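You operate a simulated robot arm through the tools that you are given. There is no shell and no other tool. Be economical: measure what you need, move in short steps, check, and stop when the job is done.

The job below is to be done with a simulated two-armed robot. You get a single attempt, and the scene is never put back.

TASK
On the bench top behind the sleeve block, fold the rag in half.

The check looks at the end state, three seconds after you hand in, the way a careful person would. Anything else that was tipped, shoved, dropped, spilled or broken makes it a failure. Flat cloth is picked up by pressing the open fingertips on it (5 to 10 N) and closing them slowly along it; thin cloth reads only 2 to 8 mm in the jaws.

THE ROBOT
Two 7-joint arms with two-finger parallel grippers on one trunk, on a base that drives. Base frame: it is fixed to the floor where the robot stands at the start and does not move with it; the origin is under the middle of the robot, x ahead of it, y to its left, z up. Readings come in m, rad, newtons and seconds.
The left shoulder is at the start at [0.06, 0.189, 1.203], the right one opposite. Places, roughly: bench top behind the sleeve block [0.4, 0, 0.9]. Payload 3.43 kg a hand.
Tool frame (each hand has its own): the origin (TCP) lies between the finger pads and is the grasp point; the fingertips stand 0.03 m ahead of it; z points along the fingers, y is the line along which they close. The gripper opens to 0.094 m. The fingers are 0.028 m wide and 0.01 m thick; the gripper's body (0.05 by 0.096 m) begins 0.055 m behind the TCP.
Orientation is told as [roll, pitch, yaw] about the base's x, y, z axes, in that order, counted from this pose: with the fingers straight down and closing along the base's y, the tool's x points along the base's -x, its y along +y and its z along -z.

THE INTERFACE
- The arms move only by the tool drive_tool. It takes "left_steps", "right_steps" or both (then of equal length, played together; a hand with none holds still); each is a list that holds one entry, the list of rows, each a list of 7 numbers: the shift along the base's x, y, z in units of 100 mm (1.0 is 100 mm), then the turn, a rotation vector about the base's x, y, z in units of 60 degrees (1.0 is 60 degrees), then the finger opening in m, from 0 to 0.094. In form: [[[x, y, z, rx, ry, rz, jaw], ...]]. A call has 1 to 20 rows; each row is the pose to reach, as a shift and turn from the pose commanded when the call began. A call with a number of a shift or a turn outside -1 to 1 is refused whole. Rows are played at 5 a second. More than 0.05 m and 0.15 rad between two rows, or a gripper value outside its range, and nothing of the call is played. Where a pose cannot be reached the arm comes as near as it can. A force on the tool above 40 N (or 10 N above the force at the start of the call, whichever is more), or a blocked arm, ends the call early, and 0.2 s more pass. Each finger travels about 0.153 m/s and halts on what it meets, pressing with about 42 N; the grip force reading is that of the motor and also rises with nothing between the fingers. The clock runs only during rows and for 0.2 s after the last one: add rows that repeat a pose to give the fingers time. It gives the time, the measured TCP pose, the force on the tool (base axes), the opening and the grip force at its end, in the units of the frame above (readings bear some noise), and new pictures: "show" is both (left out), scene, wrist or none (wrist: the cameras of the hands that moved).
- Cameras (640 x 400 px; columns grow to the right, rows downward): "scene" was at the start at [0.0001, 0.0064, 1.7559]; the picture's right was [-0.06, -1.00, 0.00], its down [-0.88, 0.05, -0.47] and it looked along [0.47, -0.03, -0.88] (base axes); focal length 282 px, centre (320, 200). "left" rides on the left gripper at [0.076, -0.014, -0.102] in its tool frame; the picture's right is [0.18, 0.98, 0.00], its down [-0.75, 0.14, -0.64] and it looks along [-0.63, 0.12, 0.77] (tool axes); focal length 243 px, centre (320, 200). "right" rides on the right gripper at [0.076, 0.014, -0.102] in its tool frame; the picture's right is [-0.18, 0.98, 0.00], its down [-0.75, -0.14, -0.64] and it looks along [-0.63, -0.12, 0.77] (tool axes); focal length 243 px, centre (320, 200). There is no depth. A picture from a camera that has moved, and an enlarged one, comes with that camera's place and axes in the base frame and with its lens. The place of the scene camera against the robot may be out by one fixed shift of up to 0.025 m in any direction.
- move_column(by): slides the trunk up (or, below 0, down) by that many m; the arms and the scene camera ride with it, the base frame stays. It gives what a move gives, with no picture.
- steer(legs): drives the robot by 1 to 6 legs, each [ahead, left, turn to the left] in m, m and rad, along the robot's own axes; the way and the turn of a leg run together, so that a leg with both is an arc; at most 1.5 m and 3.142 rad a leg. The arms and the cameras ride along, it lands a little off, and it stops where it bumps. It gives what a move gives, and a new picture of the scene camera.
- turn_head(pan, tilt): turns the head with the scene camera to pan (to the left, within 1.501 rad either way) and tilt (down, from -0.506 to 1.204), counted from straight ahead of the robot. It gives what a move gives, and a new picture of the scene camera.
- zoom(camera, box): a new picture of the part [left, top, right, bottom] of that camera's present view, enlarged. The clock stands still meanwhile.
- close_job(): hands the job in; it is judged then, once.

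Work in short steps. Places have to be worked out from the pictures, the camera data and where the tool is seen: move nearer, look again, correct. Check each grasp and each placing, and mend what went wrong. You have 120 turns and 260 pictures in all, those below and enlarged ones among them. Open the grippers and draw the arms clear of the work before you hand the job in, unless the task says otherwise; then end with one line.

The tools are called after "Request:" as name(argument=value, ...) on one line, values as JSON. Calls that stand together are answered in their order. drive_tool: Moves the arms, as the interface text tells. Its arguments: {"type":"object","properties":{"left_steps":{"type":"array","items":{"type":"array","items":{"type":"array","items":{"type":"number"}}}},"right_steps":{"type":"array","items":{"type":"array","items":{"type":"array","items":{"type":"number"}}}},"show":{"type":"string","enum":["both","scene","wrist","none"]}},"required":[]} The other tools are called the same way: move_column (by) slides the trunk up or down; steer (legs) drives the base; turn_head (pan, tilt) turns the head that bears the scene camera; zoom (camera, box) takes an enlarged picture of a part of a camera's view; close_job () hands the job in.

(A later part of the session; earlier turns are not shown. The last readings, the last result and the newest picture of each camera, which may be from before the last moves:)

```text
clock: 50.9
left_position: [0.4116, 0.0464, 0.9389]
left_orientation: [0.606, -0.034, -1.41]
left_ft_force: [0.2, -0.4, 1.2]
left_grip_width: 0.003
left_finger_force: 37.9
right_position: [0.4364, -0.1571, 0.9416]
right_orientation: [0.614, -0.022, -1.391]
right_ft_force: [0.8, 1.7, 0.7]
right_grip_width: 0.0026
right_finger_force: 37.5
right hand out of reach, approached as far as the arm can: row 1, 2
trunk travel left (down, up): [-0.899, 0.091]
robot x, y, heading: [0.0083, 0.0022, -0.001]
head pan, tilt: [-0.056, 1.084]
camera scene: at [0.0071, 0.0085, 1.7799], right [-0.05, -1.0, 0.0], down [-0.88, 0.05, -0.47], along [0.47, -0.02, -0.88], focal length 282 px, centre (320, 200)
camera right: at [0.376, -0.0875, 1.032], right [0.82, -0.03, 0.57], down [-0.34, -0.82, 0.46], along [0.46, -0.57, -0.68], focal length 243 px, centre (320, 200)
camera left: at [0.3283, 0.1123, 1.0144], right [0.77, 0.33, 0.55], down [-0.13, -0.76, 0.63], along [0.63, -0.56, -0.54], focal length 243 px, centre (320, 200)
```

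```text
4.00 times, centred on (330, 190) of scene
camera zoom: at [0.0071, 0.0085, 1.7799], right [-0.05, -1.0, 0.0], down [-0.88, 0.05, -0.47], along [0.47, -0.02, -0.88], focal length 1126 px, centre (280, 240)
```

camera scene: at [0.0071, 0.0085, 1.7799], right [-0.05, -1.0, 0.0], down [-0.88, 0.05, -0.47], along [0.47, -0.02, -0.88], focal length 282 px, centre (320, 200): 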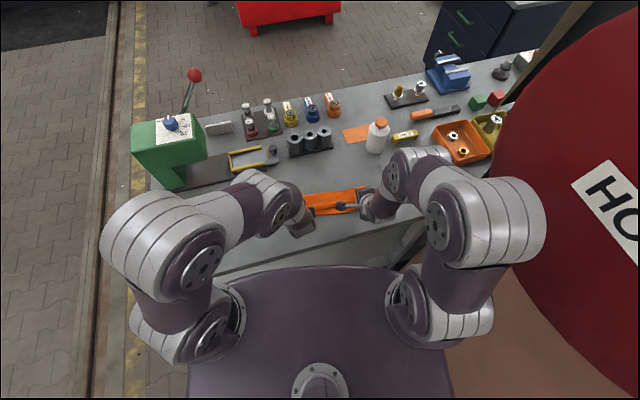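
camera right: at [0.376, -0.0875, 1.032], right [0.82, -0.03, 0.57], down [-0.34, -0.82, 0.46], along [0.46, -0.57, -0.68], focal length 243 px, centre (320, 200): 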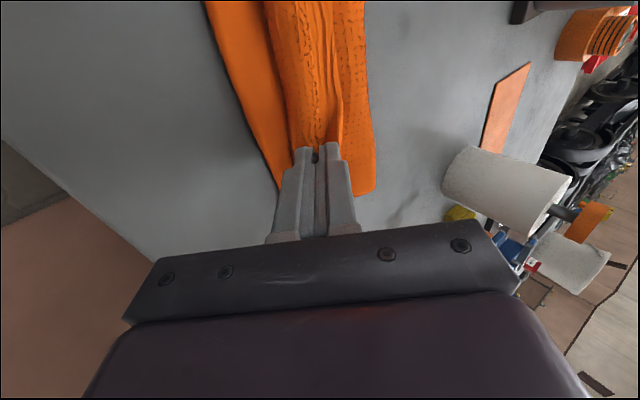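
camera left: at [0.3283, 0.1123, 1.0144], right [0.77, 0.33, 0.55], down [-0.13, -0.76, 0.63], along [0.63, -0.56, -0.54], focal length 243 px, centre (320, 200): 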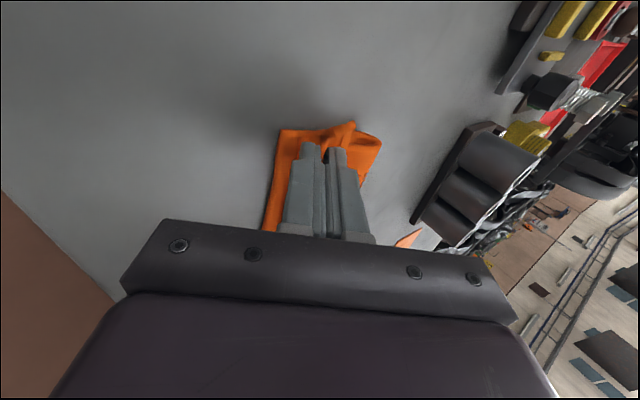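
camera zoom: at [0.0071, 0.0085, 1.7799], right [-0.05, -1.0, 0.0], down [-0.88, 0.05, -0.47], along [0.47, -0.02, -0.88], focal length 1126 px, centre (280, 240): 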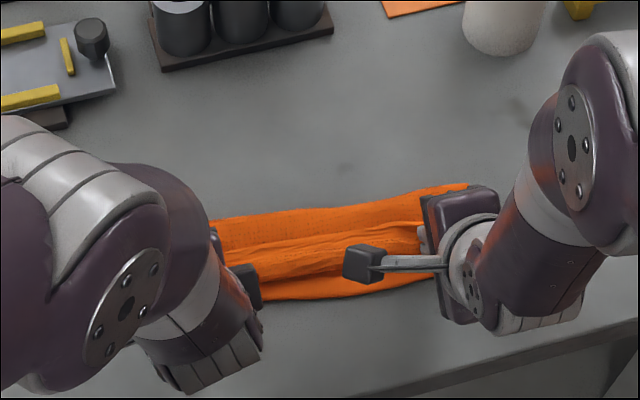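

It's down with a folded depth of about 0.095 m. I'll pull 1 cm more toward me to take out the bulge, open a little and withdraw along the fingers.

Request:
drive_tool(left_steps=[[[-0.05, -0.007, -0.02, 0, 0, 0, 0], [-0.1, -0.014, -0.03, 0, 0, 0, 0], [-0.1, -0.014, -0.03, 0, 0, 0, 0.006], [-0.1, -0.014, -0.03, 0, 0, 0, 0.012], [-0.1, -0.014, -0.03, 0, 0, 0, 0.016], [-0.16, -0.022, 0.05, 0, 0, 0, 0.016], [-0.28, -0.04, 0.22, 0, 0, 0, 0.016], [-0.4, -0.056, 0.4, 0, 0, 0, 0.016], [-0.45, -0.056, 0.8, 0, 0, 0, 0.016]]], right_steps=[[[-0.05, -0.007, -0.03, 0, 0, 0, 0], [-0.1, -0.014, -0.05, 0, 0, 0, 0], [-0.1, -0.014, -0.05, 0, 0, 0, 0.006], [-0.1, -0.014, -0.05, 0, 0, 0, 0.012], [-0.1, -0.014, -0.05, 0, 0, 0, 0.016], [-0.16, -0.022, 0.05, 0, 0.02, 0, 0.016], [-0.26, -0.04, 0.22, -0.008, 0.06, 0, 0.016], [-0.3, -0.05, 0.4, -0.015, 0.1, 0, 0.016], [-0.3, -0.05, 0.8, -0.02, 0.15, 0, 0.016]]])

Request:
zoom(camera="scene", box=[260, 140, 400, 240])

```text
clock: 52.9
left_position: [0.3637, 0.039, 1.0167]
left_orientation: [0.606, -0.033, -1.411]
left_ft_force: [-1.6, 0.4, 0.0]
left_grip_width: 0.0162
left_finger_force: 0.1
right_position: [0.4046, -0.1601, 1.0227]
right_orientation: [0.454, -0.015, -1.389]
right_ft_force: [0.2, -0.4, 0.5]
right_grip_width: 0.0161
right_finger_force: 0.1
trunk travel left (down, up): [-0.899, 0.091]
robot x, y, heading: [0.007, 0.0007, 0.004]
head pan, tilt: [-0.056, 1.084]
camera scene: at [0.0052, 0.0094, 1.7798], right [-0.05, -1.0, 0.0], down [-0.88, 0.05, -0.47], along [0.47, -0.03, -0.88], focal length 282 px, centre (320, 200)
camera right: at [0.3584, -0.0888, 1.1199], right [0.9, -0.02, 0.43], down [-0.27, -0.81, 0.53], along [0.34, -0.59, -0.73], focal length 243 px, centre (320, 200)
camera left: at [0.2805, 0.1064, 1.0907], right [0.76, 0.33, 0.55], down [-0.13, -0.76, 0.63], along [0.63, -0.56, -0.54], focal length 243 px, centre (320, 200)
```

scene: 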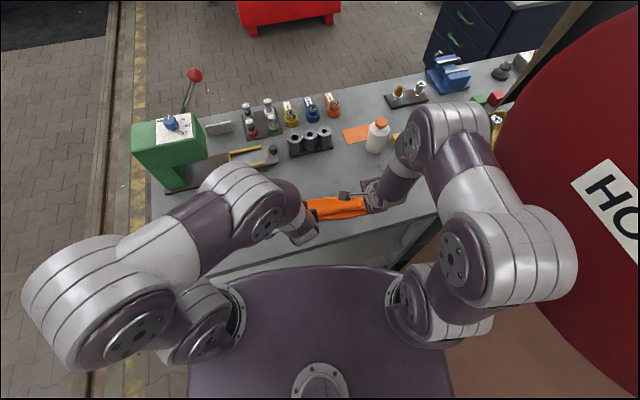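
right: 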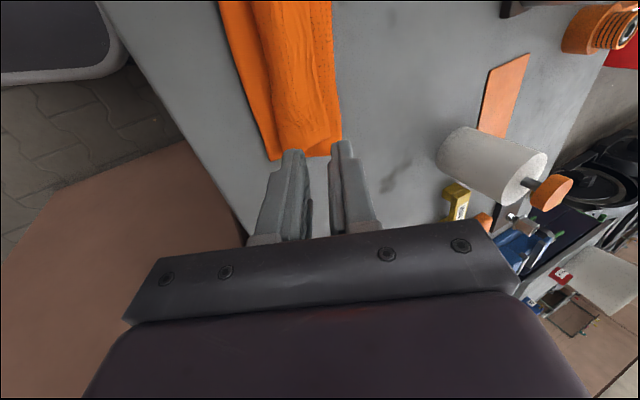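
left: 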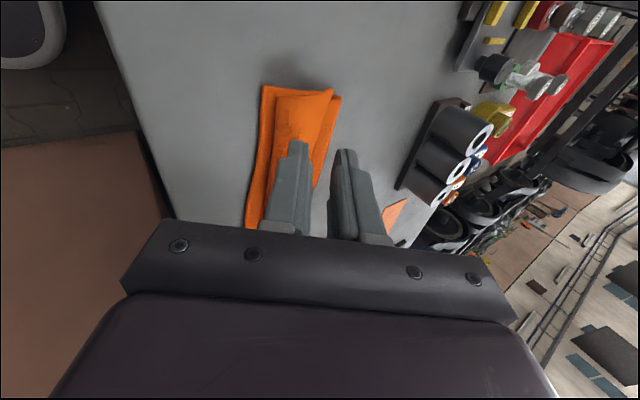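

```text
4.00 times, centred on (330, 190) of scene
camera zoom: at [0.0052, 0.0094, 1.7798], right [-0.05, -1.0, 0.0], down [-0.88, 0.05, -0.47], along [0.47, -0.03, -0.88], focal length 1126 px, centre (280, 240)
```

zoom: 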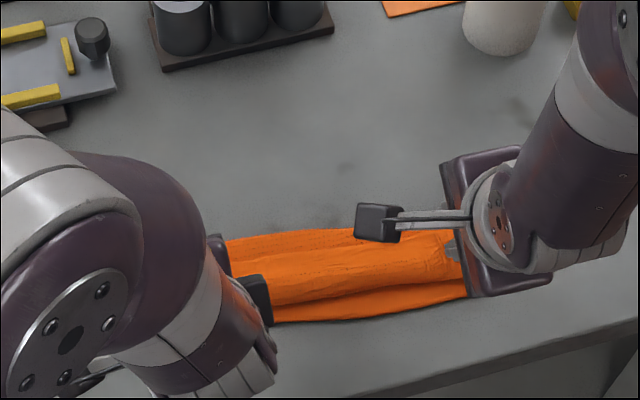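

Released. I'll move the hands outward and up to get a clear view.

Request:
drive_tool(left_steps=[[[0, 0.1, 0.3, 0, 0, 0, 0.016], [0, 0.4, 0.5, 0, 0, 0, 0.016], [0, 0.7, 0.6, 0, 0, 0, 0.016], [0, 1.0, 0.6, 0, 0, 0, 0.016]]], right_steps=[[[0, -0.1, 0.3, 0, 0, 0, 0.016], [0, -0.4, 0.5, 0, 0, 0, 0.016], [0, -0.7, 0.6, 0, 0, 0, 0.016], [0, -1.0, 0.6, 0, 0, 0, 0.016]]], show="none")

Request:
zoom(camera="scene", box=[260, 140, 400, 240])

```text
clock: 53.9
left_position: [0.3614, 0.1577, 1.074]
left_orientation: [0.603, -0.052, -1.409]
left_ft_force: [-0.3, 0.6, -0.1]
left_grip_width: 0.0162
left_finger_force: 0.0
right_position: [0.4061, -0.2413, 1.0843]
right_orientation: [0.452, -0.028, -1.383]
right_ft_force: [0.0, 0.4, 0.4]
right_grip_width: 0.0162
right_finger_force: 0.1
trunk travel left (down, up): [-0.899, 0.091]
robot x, y, heading: [0.0049, 0.0039, 0.004]
head pan, tilt: [-0.056, 1.084]
```

```text
4.00 times, centred on (330, 190) of scene
camera zoom: at [0.0059, 0.039, 1.7793], right [-0.05, -1.0, 0.02], down [-0.88, 0.04, -0.47], along [0.47, -0.04, -0.88], focal length 1126 px, centre (280, 240)
```

zoom: 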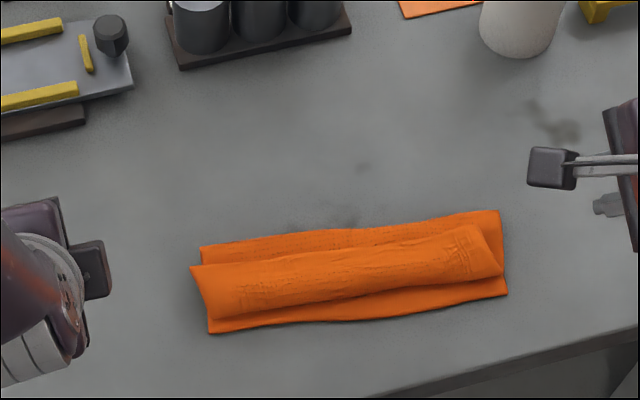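

Request:
zoom(camera="scene", box=[295, 185, 345, 225])

Request:
zoom(camera="scene", box=[340, 180, 390, 220])

Request:
zoom(camera="right", box=[120, 0, 440, 200])

Request:
zoom(camera="left", box=[200, 0, 520, 200])

```text
10.00 times, centred on (320, 205) of scene
camera zoom: at [0.0059, 0.039, 1.7793], right [-0.05, -1.0, 0.02], down [-0.88, 0.04, -0.47], along [0.47, -0.04, -0.88], focal length 2816 px, centre (320, 150)
```

zoom: 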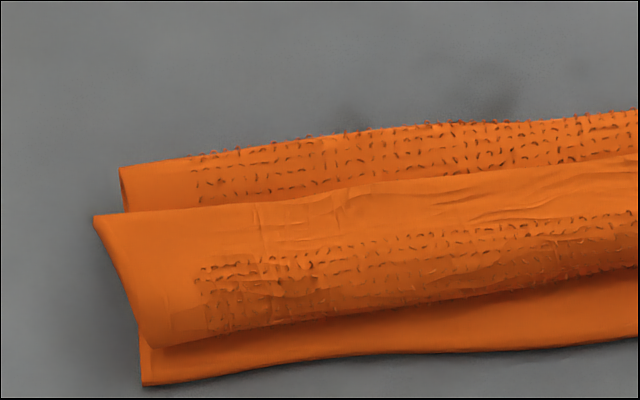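

```text
10.00 times, centred on (365, 200) of scene
camera zoom: at [0.0059, 0.039, 1.7793], right [-0.05, -1.0, 0.02], down [-0.88, 0.04, -0.47], along [0.47, -0.04, -0.88], focal length 2816 px, centre (-130, 200)
```

zoom: 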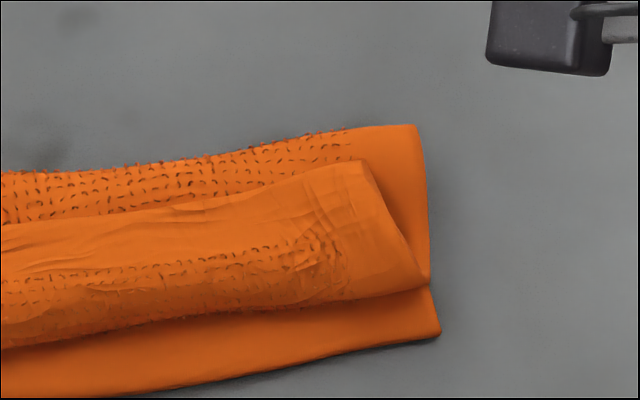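

```text
2.00 times, centred on (280, 100) of right
camera zoom: at [0.3588, -0.1684, 1.1804], right [0.9, 0.0, 0.43], down [-0.26, -0.8, 0.54], along [0.35, -0.6, -0.72], focal length 485 px, centre (400, 400)
```

zoom: 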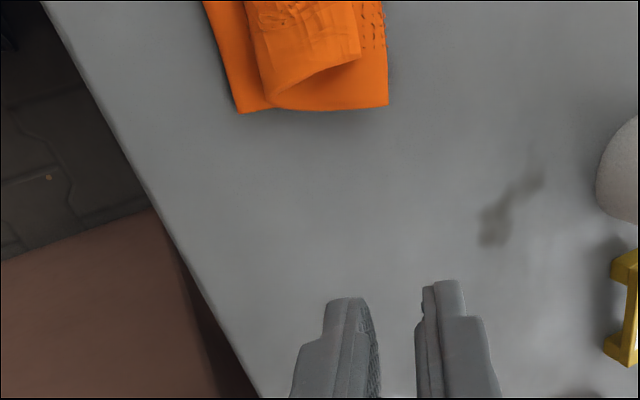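

```text
2.00 times, centred on (360, 100) of left
camera zoom: at [0.2789, 0.2252, 1.1474], right [0.76, 0.34, 0.55], down [-0.13, -0.75, 0.65], along [0.63, -0.56, -0.53], focal length 485 px, centre (240, 400)
```

zoom: 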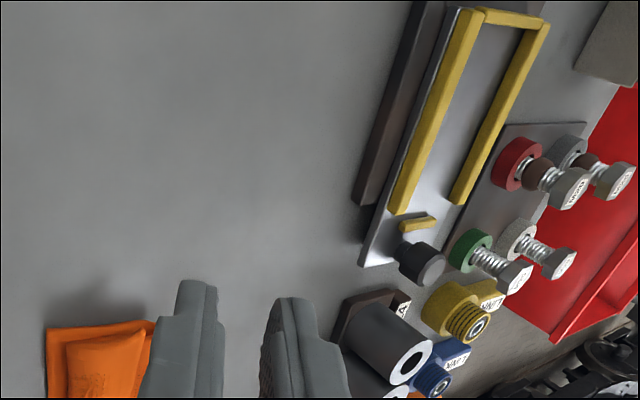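

It's a Z-fold: the top part's free edge still points away from me, as a flap of about 5 cm. I'll regrip that flap edge and pull it over, so I'm bringing the hands back upright above it.

Request:
drive_tool(left_steps=[[[0.1, -0.1, 0, -0.013, 0.094, 0, 0.03], [0.2, -0.25, 0, -0.026, 0.187, 0, 0.03], [0.35, -0.4, -0.1, -0.04, 0.28, 0, 0.03], [0.5, -0.55, -0.3, -0.053, 0.374, 0, 0.03], [0.6, -0.7, -0.5, -0.066, 0.468, 0, 0.03], [0.64, -0.73, -0.7, -0.079, 0.561, 0, 0.03], [0.64, -0.73, -0.7, -0.079, 0.561, 0, 0.03], [0.64, -0.73, -0.7, -0.079, 0.561, 0, 0.03]]], right_steps=[[[0.1, 0.2, 0, -0.01, 0.07, 0, 0.03], [0.2, 0.4, 0, -0.02, 0.14, 0, 0.03], [0.3, 0.6, -0.1, -0.03, 0.21, 0, 0.03], [0.4, 0.8, -0.3, -0.04, 0.28, 0, 0.03], [0.48, 0.9, -0.5, -0.05, 0.35, 0, 0.03], [0.48, 1.0, -0.7, -0.058, 0.413, 0, 0.03], [0.48, 1.0, -0.7, -0.058, 0.413, 0, 0.03], [0.48, 1.0, -0.7, -0.058, 0.413, 0, 0.03]]])

```text
clock: 55.7
left_position: [0.4267, 0.0629, 1.0089]
left_orientation: [0.01, -0.016, -1.397]
left_ft_force: [0.1, 1.0, 0.6]
left_grip_width: 0.0299
left_finger_force: 0.0
left hand out of reach, approached as far as the arm can: row 5, 6
right_position: [0.4269, -0.1757, 0.9966]
right_orientation: [0.066, -0.036, -1.389]
right_ft_force: [0.2, 0.4, 0.7]
right_grip_width: 0.0301
right_finger_force: 0.1
right hand out of reach, approached as far as the arm can: row 4, 5, 6
trunk travel left (down, up): [-0.899, 0.091]
robot x, y, heading: [0.0086, 0.0022, 0.003]
head pan, tilt: [-0.056, 1.084]
camera scene: at [0.0076, 0.0082, 1.7799], right [-0.05, -1.0, 0.0], down [-0.88, 0.05, -0.47], along [0.47, -0.02, -0.88], focal length 282 px, centre (320, 200)
camera right: at [0.4203, -0.0948, 1.0974], right [1.0, 0.0, 0.07], down [-0.05, -0.75, 0.66], along [0.05, -0.66, -0.75], focal length 243 px, centre (320, 200)
camera left: at [0.3975, 0.1374, 1.111], right [0.94, 0.35, 0.01], down [0.26, -0.71, 0.65], along [0.24, -0.61, -0.76], focal length 243 px, centre (320, 200)
```

scene: 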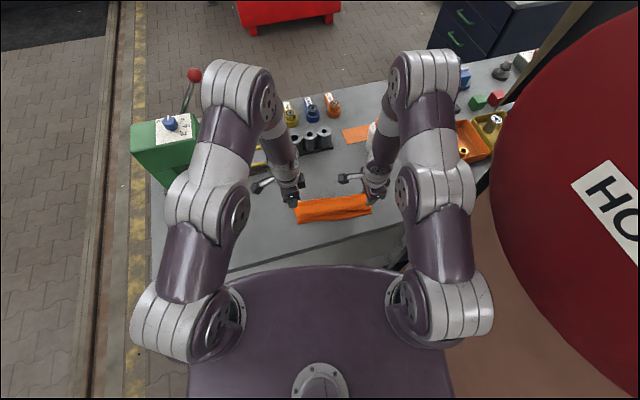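
right: 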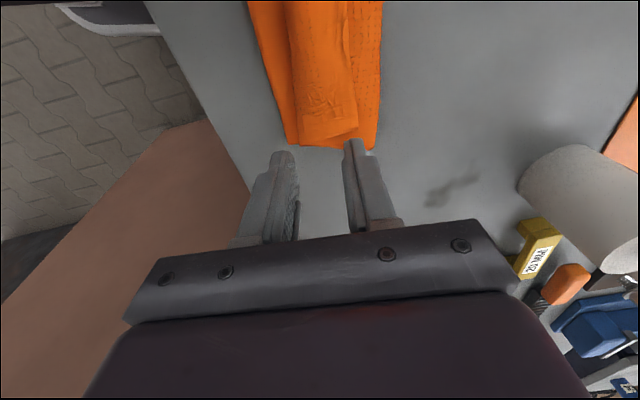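
left: 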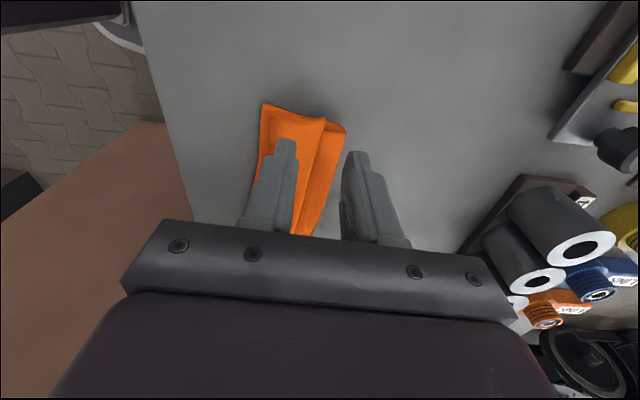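

The flap corners are at about (0.437, 0.06) and (0.466, −0.185). The hands are cramped this close in, so I'll back the base up 10 cm with the hands raised, then extend the arms.

Request:
steer(legs=[[-0.1, 0, 0]])

```text
clock: 56.8
left_position: [0.326, 0.0621, 1.0094]
left_orientation: [0.011, -0.015, -1.397]
left_ft_force: [0.9, -0.5, -0.5]
left_grip_width: 0.0302
left_finger_force: 0.0
right_position: [0.3264, -0.1764, 0.9968]
right_orientation: [0.066, -0.036, -1.391]
right_ft_force: [-0.2, 0.1, 1.1]
right_grip_width: 0.0301
right_finger_force: 0.1
trunk travel left (down, up): [-0.899, 0.091]
robot x, y, heading: [-0.0931, 0.0007, 0.001]
head pan, tilt: [-0.056, 1.084]
camera scene: at [-0.0932, 0.0078, 1.7799], right [-0.05, -1.0, 0.0], down [-0.88, 0.05, -0.47], along [0.47, -0.03, -0.88], focal length 282 px, centre (320, 200)
```

scene: 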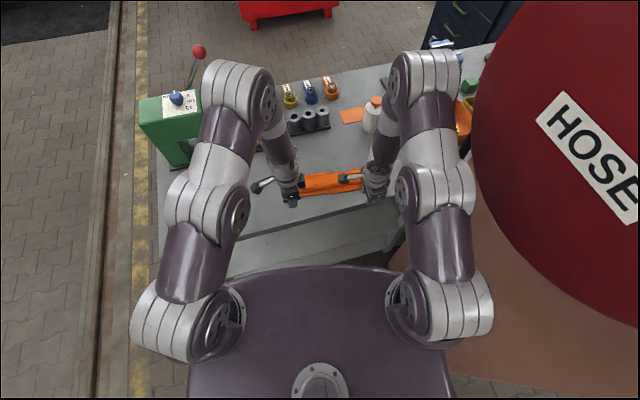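

Extending the arms over the flap edge.

Request:
drive_tool(left_steps=[[[0.2, -0.05, 0, 0, 0, -0.02, 0.03], [0.4, -0.1, 0, 0, 0, -0.04, 0.03], [0.6, -0.15, 0, 0, 0, -0.072, 0.03], [0.8, -0.2, -0.2, 0, 0, -0.072, 0.03], [1.0, -0.23, -0.45, 0, 0, -0.072, 0.03], [1.0, -0.23, -0.5, 0, 0, -0.072, 0.03], [1.0, -0.23, -0.5, 0, 0, -0.072, 0.03]]], right_steps=[[[0.2, 0.02, 0, 0, 0.02, -0.02, 0.03], [0.4, 0.05, 0, -0.003, 0.04, -0.04, 0.03], [0.6, 0.08, 0, -0.006, 0.06, -0.072, 0.03], [0.8, 0.1, -0.2, -0.006, 0.063, -0.072, 0.03], [1.0, 0.1, -0.35, -0.006, 0.063, -0.072, 0.03], [1.0, 0.1, -0.38, -0.006, 0.063, -0.072, 0.03], [1.0, 0.1, -0.38, -0.006, 0.063, -0.072, 0.03]]], show="wrist")

Request:
zoom(camera="scene", box=[270, 140, 410, 240])

```text
clock: 58.4
left_position: [0.424, 0.0382, 0.9604]
left_orientation: [0.013, -0.016, -1.473]
left_ft_force: [-0.3, -0.2, -0.3]
left_grip_width: 0.0304
left_finger_force: 0.0
right_position: [0.4242, -0.168, 0.9586]
right_orientation: [0.0, -0.031, -1.464]
right_ft_force: [-0.3, 0.0, -0.2]
right_grip_width: 0.03
right_finger_force: 0.0
right hand out of reach, approached as far as the arm can: row 1
trunk travel left (down, up): [-0.899, 0.091]
robot x, y, heading: [-0.0941, 0.0033, 0.002]
head pan, tilt: [-0.056, 1.084]
camera right: at [0.4303, -0.0861, 1.0587], right [1.0, -0.08, 0.01], down [-0.06, -0.74, 0.67], along [-0.05, -0.66, -0.75], focal length 243 px, centre (320, 200)
camera left: at [0.4007, 0.1141, 1.0619], right [0.96, 0.28, 0.01], down [0.21, -0.73, 0.65], along [0.19, -0.63, -0.76], focal length 243 px, centre (320, 200)
```

right: 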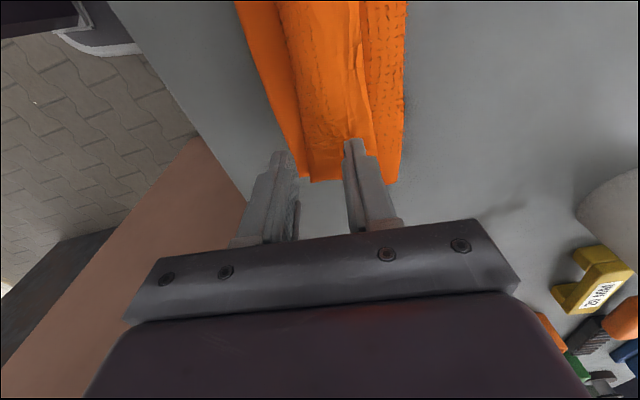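
left: 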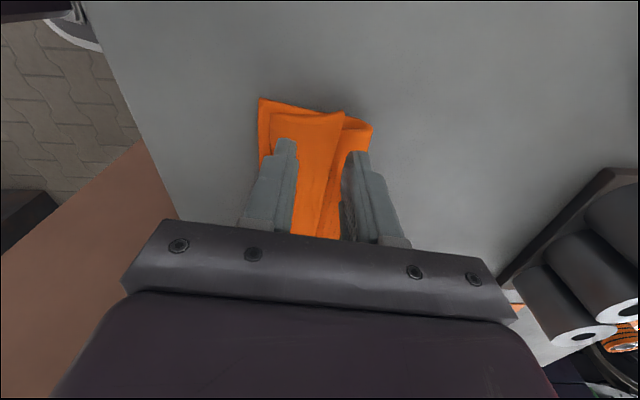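

```text
4.00 times, centred on (340, 190) of scene
camera zoom: at [-0.094, 0.0077, 1.7799], right [-0.05, -1.0, 0.0], down [-0.88, 0.05, -0.47], along [0.47, -0.03, -0.88], focal length 1126 px, centre (240, 240)
```

zoom: 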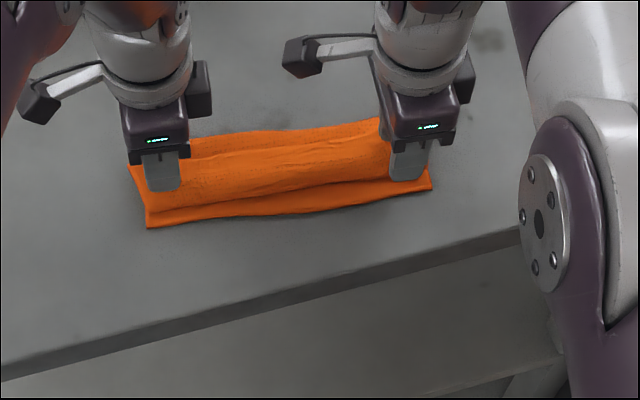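

Left is aligned; the right needs +23 mm forward. I'll shift it and lower both lightly onto the layers.

Request:
drive_tool(left_steps=[[[0, 0, 0, 0, 0, 0, 0.028], [0, 0, -0.05, 0, 0, 0, 0.028], [0, 0, -0.1, 0, 0, 0, 0.028], [0, 0, -0.15, 0, 0, 0, 0.028], [0, 0, -0.19, 0, 0, 0, 0.028], [0, 0, -0.22, 0, 0, 0, 0.028]]], right_steps=[[[0.1, 0.01, 0, 0, 0, 0, 0.028], [0.23, 0.02, 0, 0, 0, 0, 0.028], [0.23, 0.02, -0.07, 0, 0, 0, 0.028], [0.23, 0.02, -0.13, 0, 0, 0, 0.028], [0.23, 0.02, -0.17, 0, 0, 0, 0.028], [0.23, 0.02, -0.2, 0, 0, 0, 0.028]]], show="wrist")

```text
clock: 59.8
left_position: [0.4256, 0.0395, 0.9391]
left_orientation: [0.015, -0.015, -1.474]
left_ft_force: [0.2, -1.5, 9.4]
left_grip_width: 0.0284
left_finger_force: 0.0
right_position: [0.4484, -0.1648, 0.9405]
right_orientation: [0.004, -0.03, -1.465]
right_ft_force: [1.0, 1.2, 5.1]
right_grip_width: 0.0276
right_finger_force: 0.0
trunk travel left (down, up): [-0.899, 0.091]
robot x, y, heading: [-0.0939, 0.0019, 0.003]
head pan, tilt: [-0.056, 1.084]
camera right: at [0.4534, -0.0826, 1.0407], right [1.0, -0.08, 0.01], down [-0.06, -0.74, 0.66], along [-0.04, -0.66, -0.75], focal length 243 px, centre (320, 200)
camera left: at [0.401, 0.1152, 1.0412], right [0.96, 0.28, 0.01], down [0.2, -0.73, 0.66], along [0.19, -0.63, -0.75], focal length 243 px, centre (320, 200)
```

right: 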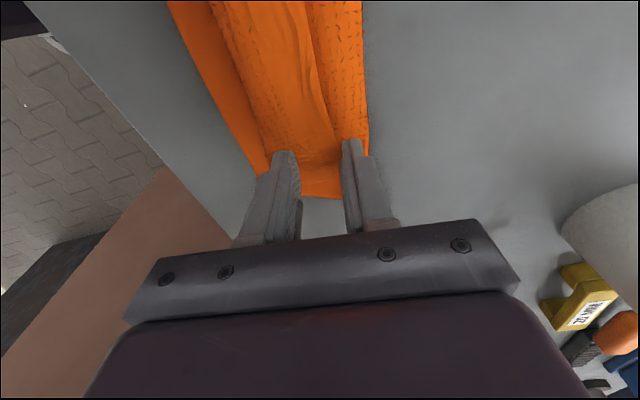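
left: 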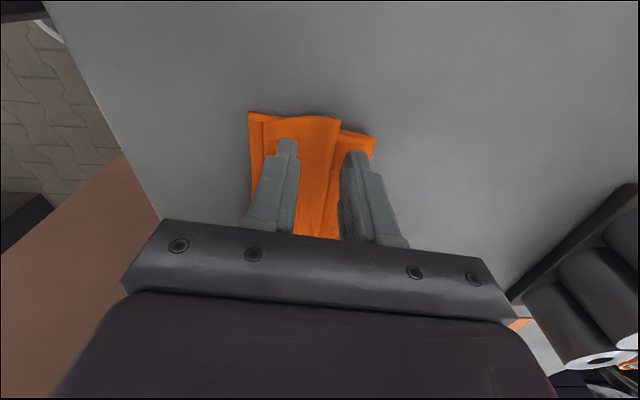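

The flap edges lie between the fingers on both sides. Closing slowly.

Request:
drive_tool(left_steps=[[[0, 0, 0, 0, 0, 0, 0.026], [0, 0, 0, 0, 0, 0, 0.024], [0, 0, 0, 0, 0, 0, 0.022], [0, 0, 0, 0, 0, 0, 0.02], [0, 0, 0, 0, 0, 0, 0.018], [0, 0, 0, 0, 0, 0, 0.016], [0, 0, 0, 0, 0, 0, 0.014], [0, 0, 0, 0, 0, 0, 0.012], [0, 0, 0, 0, 0, 0, 0.01], [0, 0, 0, 0, 0, 0, 0.008], [0, 0, 0, 0, 0, 0, 0.006], [0, 0, 0, 0, 0, 0, 0.004], [0, 0, 0, 0, 0, 0, 0.002], [0, 0, 0, 0, 0, 0, 0], [0, 0, 0, 0, 0, 0, 0]]], right_steps=[[[0, 0, 0, 0, 0, 0, 0.026], [0, 0, 0, 0, 0, 0, 0.024], [0, 0, 0, 0, 0, 0, 0.022], [0, 0, 0, 0, 0, 0, 0.02], [0, 0, 0, 0, 0, 0, 0.018], [0, 0, 0, 0, 0, 0, 0.016], [0, 0, 0, 0, 0, 0, 0.014], [0, 0, 0, 0, 0, 0, 0.012], [0, 0, 0, 0, 0, 0, 0.01], [0, 0, 0, 0, 0, 0, 0.008], [0, 0, 0, 0, 0, 0, 0.006], [0, 0, 0, 0, 0, 0, 0.004], [0, 0, 0, 0, 0, 0, 0.002], [0, 0, 0, 0, 0, 0, 0], [0, 0, 0, 0, 0, 0, 0]]], show="wrist")

```text
clock: 63.0
left_position: [0.4244, 0.0395, 0.9388]
left_orientation: [0.013, -0.016, -1.473]
left_ft_force: [-0.6, 0.9, 11.9]
left_grip_width: 0.0032
left_finger_force: 37.5
right_position: [0.4478, -0.1642, 0.9397]
right_orientation: [0.003, -0.032, -1.464]
right_ft_force: [-1.2, -0.1, 4.3]
right_grip_width: 0.0039
right_finger_force: 37.6
trunk travel left (down, up): [-0.899, 0.091]
robot x, y, heading: [-0.0954, -0.0007, -0.001]
head pan, tilt: [-0.056, 1.084]
camera right: at [0.4526, -0.0824, 1.0403], right [1.0, -0.08, 0.01], down [-0.06, -0.74, 0.67], along [-0.05, -0.66, -0.75], focal length 243 px, centre (320, 200)
camera left: at [0.4003, 0.1156, 1.0406], right [0.96, 0.28, 0.01], down [0.2, -0.73, 0.66], along [0.19, -0.63, -0.75], focal length 243 px, centre (320, 200)
```

right: 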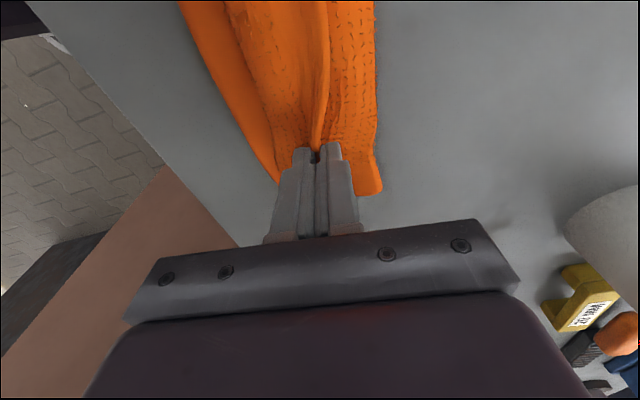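
left: 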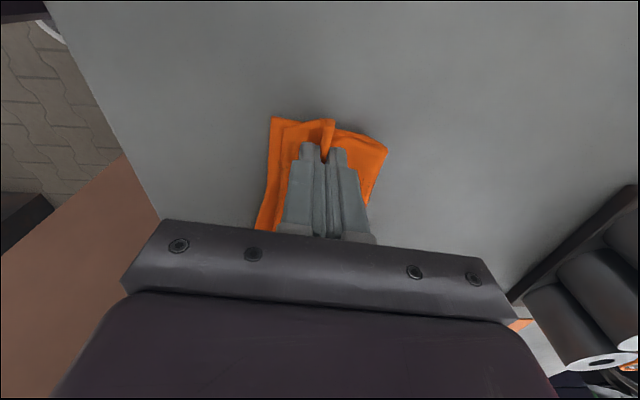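

Both hands read 3–4 mm with the flap edge curled up between the pads. Lifting 5 cm to check that only the flap comes.

Request:
drive_tool(left_steps=[[[0.03, 0, 0.1, 0, 0, 0, 0], [0.06, 0, 0.2, 0, 0, 0, 0], [0.12, 0, 0.3, 0, 0, 0, 0], [0.18, 0, 0.4, 0, 0, 0, 0], [0.25, 0, 0.5, 0, 0, 0, 0]]], right_steps=[[[0.0, 0, 0.1, 0, 0, 0, 0], [0.03, 0, 0.2, 0, 0, 0, 0], [0.06, 0, 0.3, 0, 0, 0, 0], [0.12, 0, 0.4, 0, 0, 0, 0], [0.2, 0, 0.5, 0, 0, 0, 0]]], show="wrist")

Request:
zoom(camera="scene", box=[270, 140, 410, 240])

```text
clock: 64.2
left_position: [0.4516, 0.0414, 0.9853]
left_orientation: [0.012, -0.016, -1.474]
left_ft_force: [-0.2, -0.9, 0.6]
left_grip_width: 0.0029
left_finger_force: 36.8
right_position: [0.4693, -0.1654, 0.9866]
right_orientation: [0.002, -0.031, -1.464]
right_ft_force: [0.2, 0.1, -0.2]
right_grip_width: 0.0039
right_finger_force: 37.8
trunk travel left (down, up): [-0.899, 0.091]
robot x, y, heading: [-0.098, 0.0038, 0.002]
head pan, tilt: [-0.056, 1.084]
camera right: at [0.4731, -0.0836, 1.0877], right [1.0, -0.08, 0.01], down [-0.06, -0.74, 0.67], along [-0.05, -0.66, -0.75], focal length 243 px, centre (320, 200)
camera left: at [0.4278, 0.1162, 1.088], right [0.96, 0.28, 0.01], down [0.21, -0.73, 0.66], along [0.19, -0.63, -0.76], focal length 243 px, centre (320, 200)
```

right: 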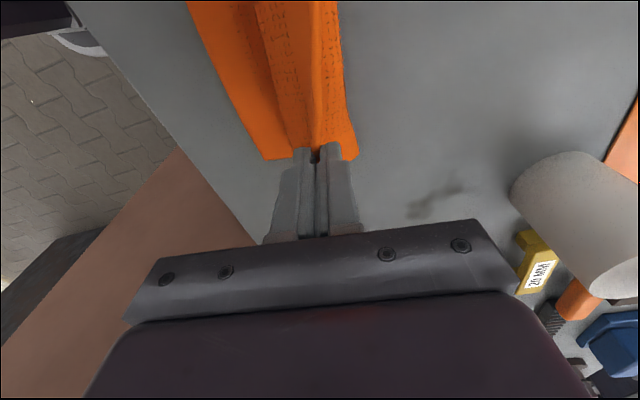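
left: 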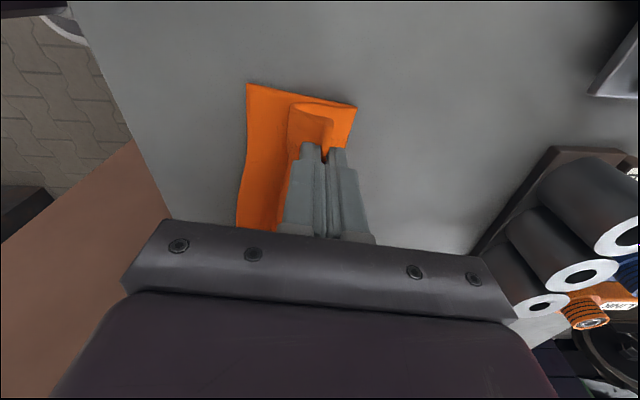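

```text
4.00 times, centred on (340, 190) of scene
camera zoom: at [-0.0945, 0.0079, 1.7799], right [-0.05, -1.0, 0.0], down [-0.88, 0.05, -0.47], along [0.47, -0.03, -0.88], focal length 1126 px, centre (240, 240)
```

zoom: 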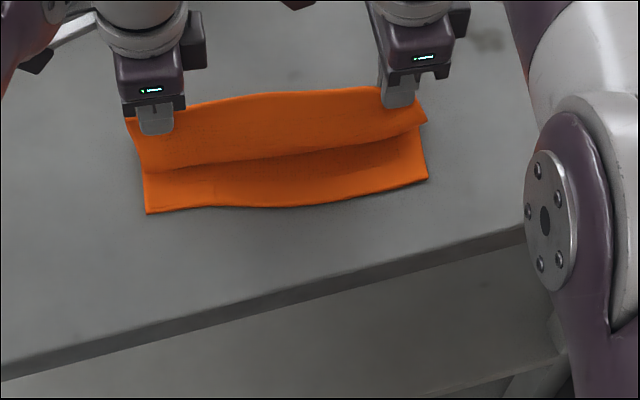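

Only the flap edge is held, right at the hem. I'll lift on until the sheet stands taut above the intended fold line (n ≈ 0.498).

Request:
drive_tool(left_steps=[[[0.1, 0.01, 0.1, 0, 0, 0, 0], [0.2, 0.02, 0.2, 0, 0, 0, 0], [0.3, 0.03, 0.28, 0, 0, 0, 0], [0.4, 0.04, 0.34, 0, 0, 0, 0], [0.45, 0.045, 0.37, 0, 0, 0, 0], [0.45, 0.045, 0.37, 0, 0, 0, 0]]], right_steps=[[[0.1, 0.01, 0.1, 0, 0, 0, 0], [0.2, 0.02, 0.2, 0, 0, 0, 0], [0.3, 0.03, 0.28, 0, 0, 0, 0], [0.4, 0.04, 0.34, 0, 0, 0, 0], [0.47, 0.047, 0.37, 0, 0, 0, 0], [0.47, 0.047, 0.37, 0, 0, 0, 0]]], show="wrist")

Request:
zoom(camera="scene", box=[270, 130, 410, 230])

```text
clock: 65.6
left_position: [0.4958, 0.045, 1.0228]
left_orientation: [0.012, -0.015, -1.473]
left_ft_force: [1.1, -0.8, 0.1]
left_grip_width: 0.0029
left_finger_force: 37.8
right_position: [0.5147, -0.1595, 1.0239]
right_orientation: [0.002, -0.032, -1.464]
right_ft_force: [0.1, -0.2, 0.3]
right_grip_width: 0.0041
right_finger_force: 38.7
trunk travel left (down, up): [-0.899, 0.091]
robot x, y, heading: [-0.0967, 0.0003, 0.007]
head pan, tilt: [-0.056, 1.084]
camera right: at [0.5199, -0.0787, 1.1249], right [1.0, -0.08, 0.01], down [-0.06, -0.74, 0.67], along [-0.05, -0.66, -0.75], focal length 243 px, centre (320, 200)
camera left: at [0.4714, 0.1208, 1.1252], right [0.96, 0.28, 0.01], down [0.21, -0.73, 0.66], along [0.19, -0.63, -0.76], focal length 243 px, centre (320, 200)
```

right: 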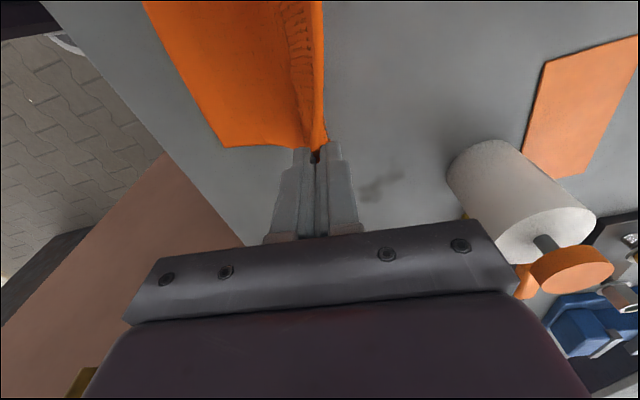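
left: 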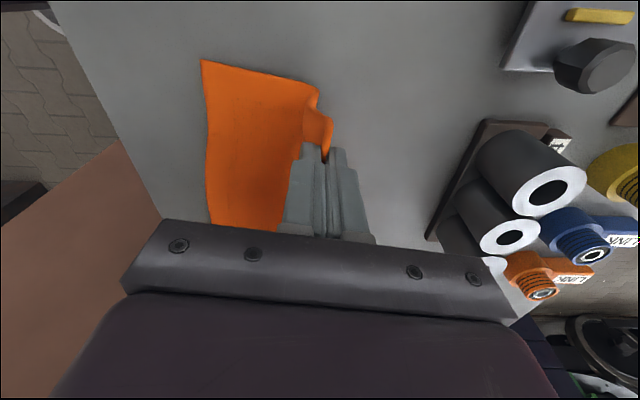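

```text
4.00 times, centred on (340, 180) of scene
camera zoom: at [-0.0946, 0.0079, 1.7799], right [-0.05, -1.0, 0.0], down [-0.88, 0.05, -0.47], along [0.47, -0.03, -0.88], focal length 1126 px, centre (240, 280)
```

zoom: 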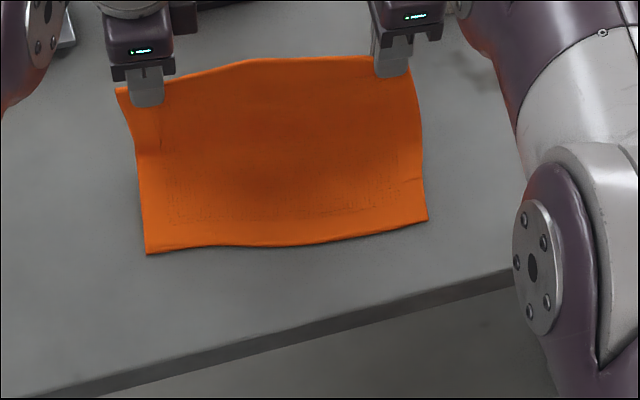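

The sheet is taut and the near edge hasn't moved. Now the arc over, keeping the sheet tight with more forward tilt.

Request:
drive_tool(left_steps=[[[-0.1, -0.01, -0.02, 0.008, -0.083, 0, 0], [-0.203, -0.02, -0.055, 0.017, -0.166, 0, 0], [-0.33, -0.033, -0.09, 0.023, -0.232, 0, 0], [-0.463, -0.047, -0.135, 0.03, -0.298, 0, 0], [-0.58, -0.058, -0.2, 0.036, -0.356, 0, 0], [-0.692, -0.07, -0.275, 0.042, -0.415, 0, 0], [-0.79, -0.08, -0.365, 0.047, -0.473, 0, 0], [-0.88, -0.089, -0.46, 0.053, -0.53, 0, 0]]], right_steps=[[[-0.09, -0.009, -0.03, 0.008, -0.083, 0, 0], [-0.19, -0.019, -0.065, 0.017, -0.166, 0, 0], [-0.32, -0.032, -0.1, 0.023, -0.232, 0, 0], [-0.448, -0.045, -0.145, 0.03, -0.298, 0, 0], [-0.565, -0.057, -0.21, 0.036, -0.356, 0, 0], [-0.677, -0.068, -0.285, 0.042, -0.415, 0, 0], [-0.775, -0.078, -0.375, 0.047, -0.473, 0, 0], [-0.866, -0.087, -0.47, 0.053, -0.53, 0, 0]]], show="wrist")

Request:
zoom(camera="scene", box=[270, 130, 410, 230])

```text
clock: 67.4
left_position: [0.4061, 0.0351, 0.9806]
left_orientation: [0.574, -0.014, -1.481]
left_ft_force: [-1.2, -0.2, 0.4]
left_grip_width: 0.0026
left_finger_force: 37.5
right_position: [0.4297, -0.1684, 0.9792]
right_orientation: [0.559, -0.028, -1.48]
right_ft_force: [-1.3, -0.1, -1.1]
right_grip_width: 0.0038
right_finger_force: 38.2
trunk travel left (down, up): [-0.899, 0.091]
robot x, y, heading: [-0.0964, 0.0026, 0.005]
head pan, tilt: [-0.056, 1.084]
camera right: at [0.3796, -0.0922, 1.0707], right [0.84, -0.09, 0.53], down [-0.39, -0.78, 0.49], along [0.36, -0.62, -0.69], focal length 243 px, centre (320, 200)
camera left: at [0.3309, 0.1061, 1.0581], right [0.81, 0.27, 0.53], down [-0.16, -0.76, 0.63], along [0.57, -0.59, -0.57], focal length 243 px, centre (320, 200)
```

right: 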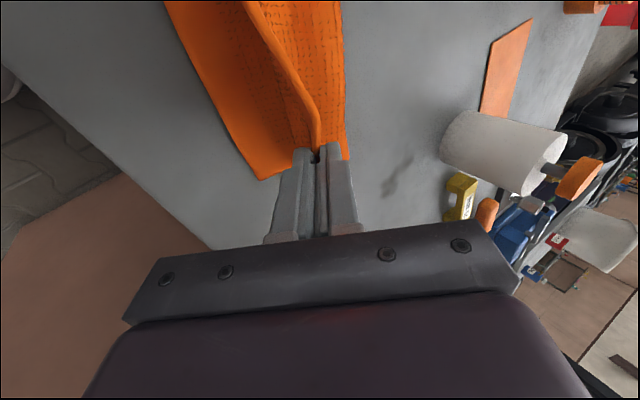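
left: 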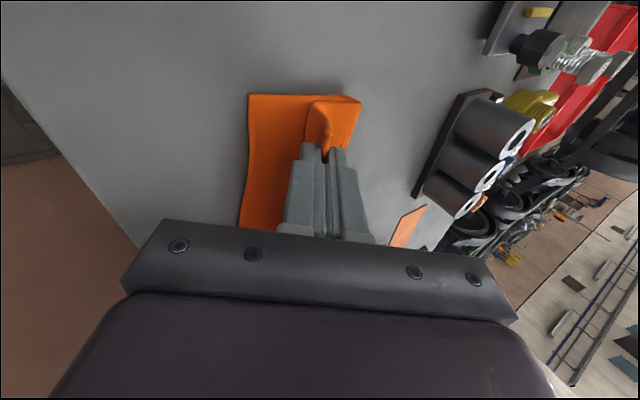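

```text
4.00 times, centred on (340, 180) of scene
camera zoom: at [-0.0957, 0.008, 1.78], right [-0.05, -1.0, 0.0], down [-0.88, 0.05, -0.47], along [0.47, -0.03, -0.88], focal length 1126 px, centre (240, 280)
```

zoom: 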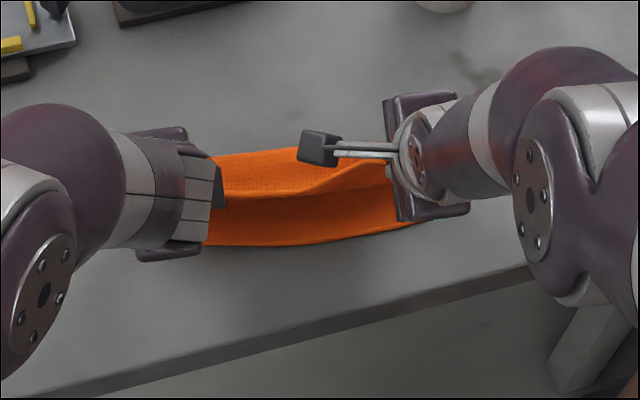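

The fold is now properly C-shaped. I'm finishing the descent while pulling the edge over the near edge.

Request:
drive_tool(left_steps=[[[-0.1, -0.01, -0.09, 0.003, -0.033, 0, 0], [-0.165, -0.017, -0.19, 0.007, -0.066, 0, 0], [-0.22, -0.022, -0.29, 0.01, -0.1, 0, 0], [-0.26, -0.026, -0.38, 0.013, -0.133, 0, 0], [-0.275, -0.028, -0.445, 0.017, -0.166, 0, 0], [-0.275, -0.028, -0.445, 0.017, -0.166, 0, 0]]], right_steps=[[[-0.12, -0.012, -0.09, 0.003, -0.033, 0, 0], [-0.2, -0.02, -0.19, 0.007, -0.066, 0, 0], [-0.27, -0.027, -0.28, 0.01, -0.1, 0, 0], [-0.32, -0.032, -0.37, 0.013, -0.133, 0, 0], [-0.337, -0.034, -0.43, 0.017, -0.166, 0, 0], [-0.337, -0.034, -0.43, 0.017, -0.166, 0, 0]]], show="wrist")

Request:
zoom(camera="scene", box=[270, 130, 410, 230])

```text
clock: 68.8
left_position: [0.3802, 0.0309, 0.933]
left_orientation: [0.746, -0.01, -1.481]
left_ft_force: [0.7, 0.6, 0.0]
left_grip_width: 0.0024
left_finger_force: 37.6
right_position: [0.394, -0.1704, 0.9357]
right_orientation: [0.735, -0.027, -1.486]
right_ft_force: [1.3, -1.2, -0.2]
right_grip_width: 0.0038
right_finger_force: 38.1
trunk travel left (down, up): [-0.899, 0.091]
robot x, y, heading: [-0.091, -0.0002, 0.002]
head pan, tilt: [-0.056, 1.084]
camera right: at [0.33, -0.0966, 1.0184], right [0.74, -0.1, 0.66], down [-0.47, -0.78, 0.4], along [0.48, -0.61, -0.63], focal length 243 px, centre (320, 200)
camera left: at [0.2914, 0.1019, 0.9993], right [0.7, 0.25, 0.66], down [-0.26, -0.77, 0.58], along [0.66, -0.58, -0.48], focal length 243 px, centre (320, 200)
```

right: 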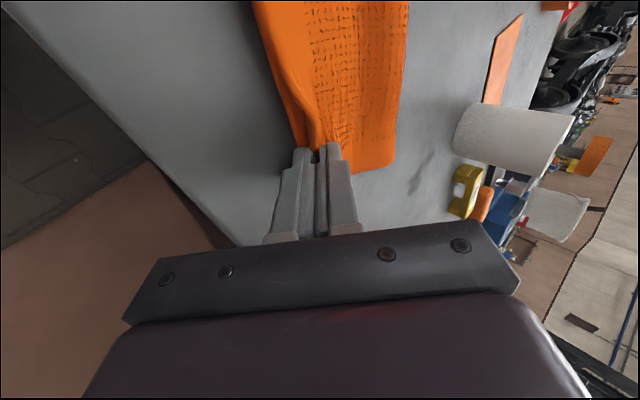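
left: 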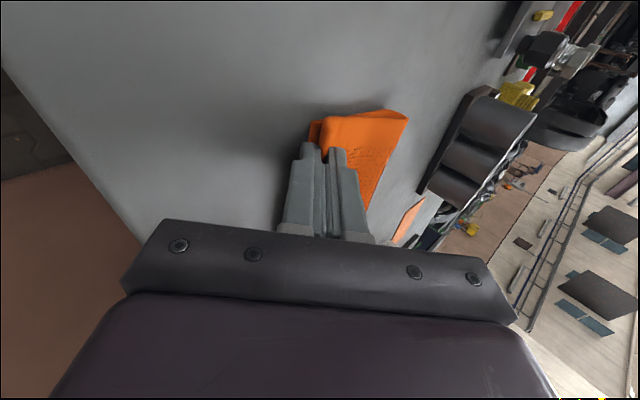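

```text
4.00 times, centred on (340, 180) of scene
camera zoom: at [-0.0946, 0.0081, 1.7799], right [-0.05, -1.0, 0.0], down [-0.88, 0.05, -0.47], along [0.47, -0.03, -0.88], focal length 1126 px, centre (240, 280)
```

zoom: 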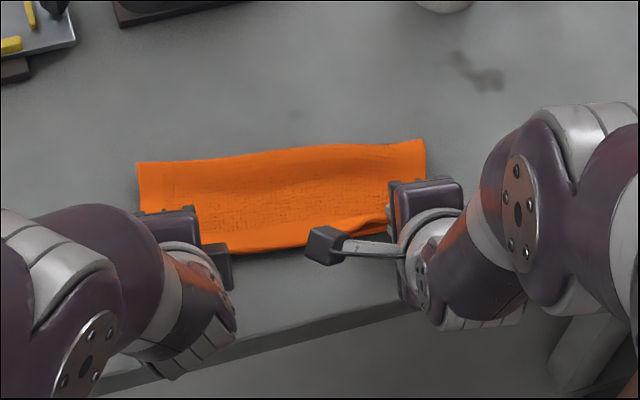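

That looks like a clean half fold. I'll release gently with a small opening and withdraw backward along the fingers.

Request:
drive_tool(left_steps=[[[0, 0, 0, 0, 0, 0, 0.004], [0, 0, 0.01, 0, 0, 0, 0.008], [0, 0, 0.02, 0, 0, 0, 0.012], [0, 0, 0.02, 0, 0, 0, 0.014], [-0.07, -0.007, 0.09, 0, 0, 0, 0.014], [-0.17, -0.017, 0.2, 0, 0, 0, 0.014], [-0.3, -0.03, 0.35, 0, 0, 0, 0.014], [-0.4, -0.04, 0.6, 0, 0, 0, 0.014], [-0.4, -0.04, 0.9, 0, 0, 0, 0.014]]], right_steps=[[[0, 0, 0, 0, 0, 0, 0.004], [0, 0, 0.01, 0, 0, 0, 0.008], [0, 0, 0.02, 0, 0, 0, 0.012], [0, 0, 0.02, 0, 0, 0, 0.014], [-0.07, -0.007, 0.09, 0, 0, 0, 0.014], [-0.17, -0.017, 0.2, 0, 0, 0, 0.014], [-0.3, -0.03, 0.35, 0, 0, 0, 0.014], [-0.4, -0.04, 0.6, 0, 0, 0, 0.014], [-0.4, -0.04, 0.9, 0, 0, 0, 0.014]]], show="none")

Request:
zoom(camera="scene", box=[270, 130, 410, 230])

```text
clock: 70.8
left_position: [0.3398, 0.03, 1.0241]
left_orientation: [0.746, -0.011, -1.48]
left_ft_force: [0.0, 0.3, 0.4]
left_grip_width: 0.0142
left_finger_force: 0.0
right_position: [0.3547, -0.1761, 1.0264]
right_orientation: [0.735, -0.029, -1.485]
right_ft_force: [0.0, 0.6, -0.1]
right_grip_width: 0.0143
right_finger_force: 0.1
trunk travel left (down, up): [-0.899, 0.091]
robot x, y, heading: [-0.093, -0.0012, 0.0]
head pan, tilt: [-0.056, 1.084]
```

```text
4.00 times, centred on (340, 180) of scene
camera zoom: at [-0.096, 0.0087, 1.7798], right [-0.05, -1.0, 0.0], down [-0.88, 0.05, -0.47], along [0.47, -0.03, -0.88], focal length 1126 px, centre (240, 280)
```

zoom: 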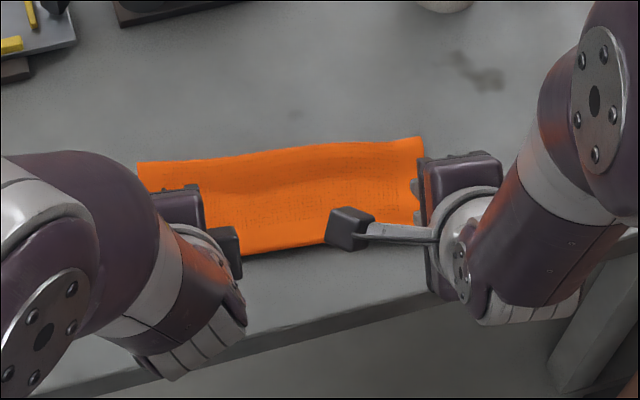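

Released cleanly. I'm backing the robot off so the arms are clear and I can inspect.

Request:
move_column(by=0.08)

Request:
steer(legs=[[-0.25, 0, 0]])

Request:
turn_head(pan=-0.05, tilt=0.95)

```text
clock: 72.0
left_position: [0.34, 0.0276, 1.104]
left_orientation: [0.745, -0.01, -1.483]
left_ft_force: [0.4, -0.6, -0.8]
left_grip_width: 0.014
left_finger_force: 0.1
right_position: [0.3559, -0.1756, 1.1057]
right_orientation: [0.734, -0.028, -1.487]
right_ft_force: [-0.6, 0.9, -0.8]
right_grip_width: 0.014
right_finger_force: 0.1
trunk travel left (down, up): [-0.979, 0.011]
robot x, y, heading: [-0.092, 0.005, 0.0]
head pan, tilt: [-0.056, 1.084]
```

```text
clock: 73.8
left_position: [0.0952, 0.0258, 1.1036]
left_orientation: [0.744, -0.01, -1.487]
left_ft_force: [-0.5, 0.2, -0.8]
left_grip_width: 0.0143
left_finger_force: 0.1
right_position: [0.1098, -0.1788, 1.104]
right_orientation: [0.734, -0.029, -1.493]
right_ft_force: [0.6, -1.2, 0.0]
right_grip_width: 0.0142
right_finger_force: 0.0
trunk travel left (down, up): [-0.979, 0.011]
robot x, y, heading: [-0.3433, 0.0015, -0.0]
head pan, tilt: [-0.056, 1.084]
camera scene: at [-0.3379, 0.0079, 1.8599], right [-0.06, -1.0, 0.0], down [-0.88, 0.05, -0.47], along [0.47, -0.03, -0.88], focal length 282 px, centre (320, 200)
```

scene: 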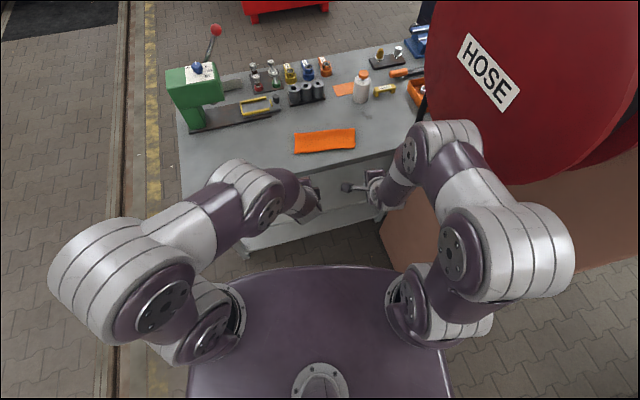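

```text
clock: 74.5
left_position: [0.0937, 0.0251, 1.1031]
left_orientation: [0.745, -0.009, -1.489]
left_ft_force: [-0.5, 0.9, -0.3]
left_grip_width: 0.0138
left_finger_force: 0.0
right_position: [0.1089, -0.1788, 1.1058]
right_orientation: [0.735, -0.027, -1.492]
right_ft_force: [0.1, 0.4, 0.0]
right_grip_width: 0.0138
right_finger_force: 0.1
trunk travel left (down, up): [-0.979, 0.011]
robot x, y, heading: [-0.3417, 0.0018, -0.006]
head pan, tilt: [-0.051, 0.949]
camera scene: at [-0.3326, 0.0078, 1.8691], right [-0.05, -1.0, 0.0], down [-0.81, 0.04, -0.58], along [0.58, -0.03, -0.81], focal length 282 px, centre (320, 200)
```

scene: 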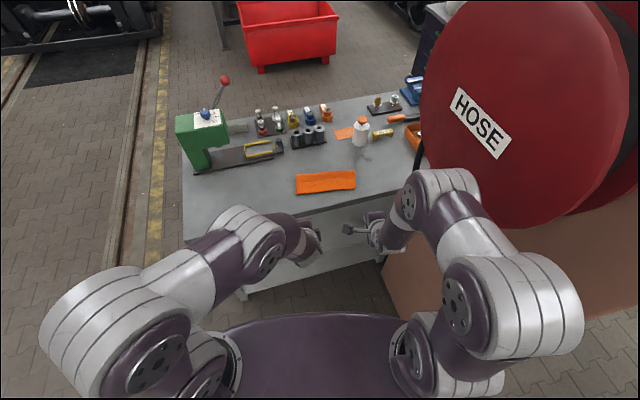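

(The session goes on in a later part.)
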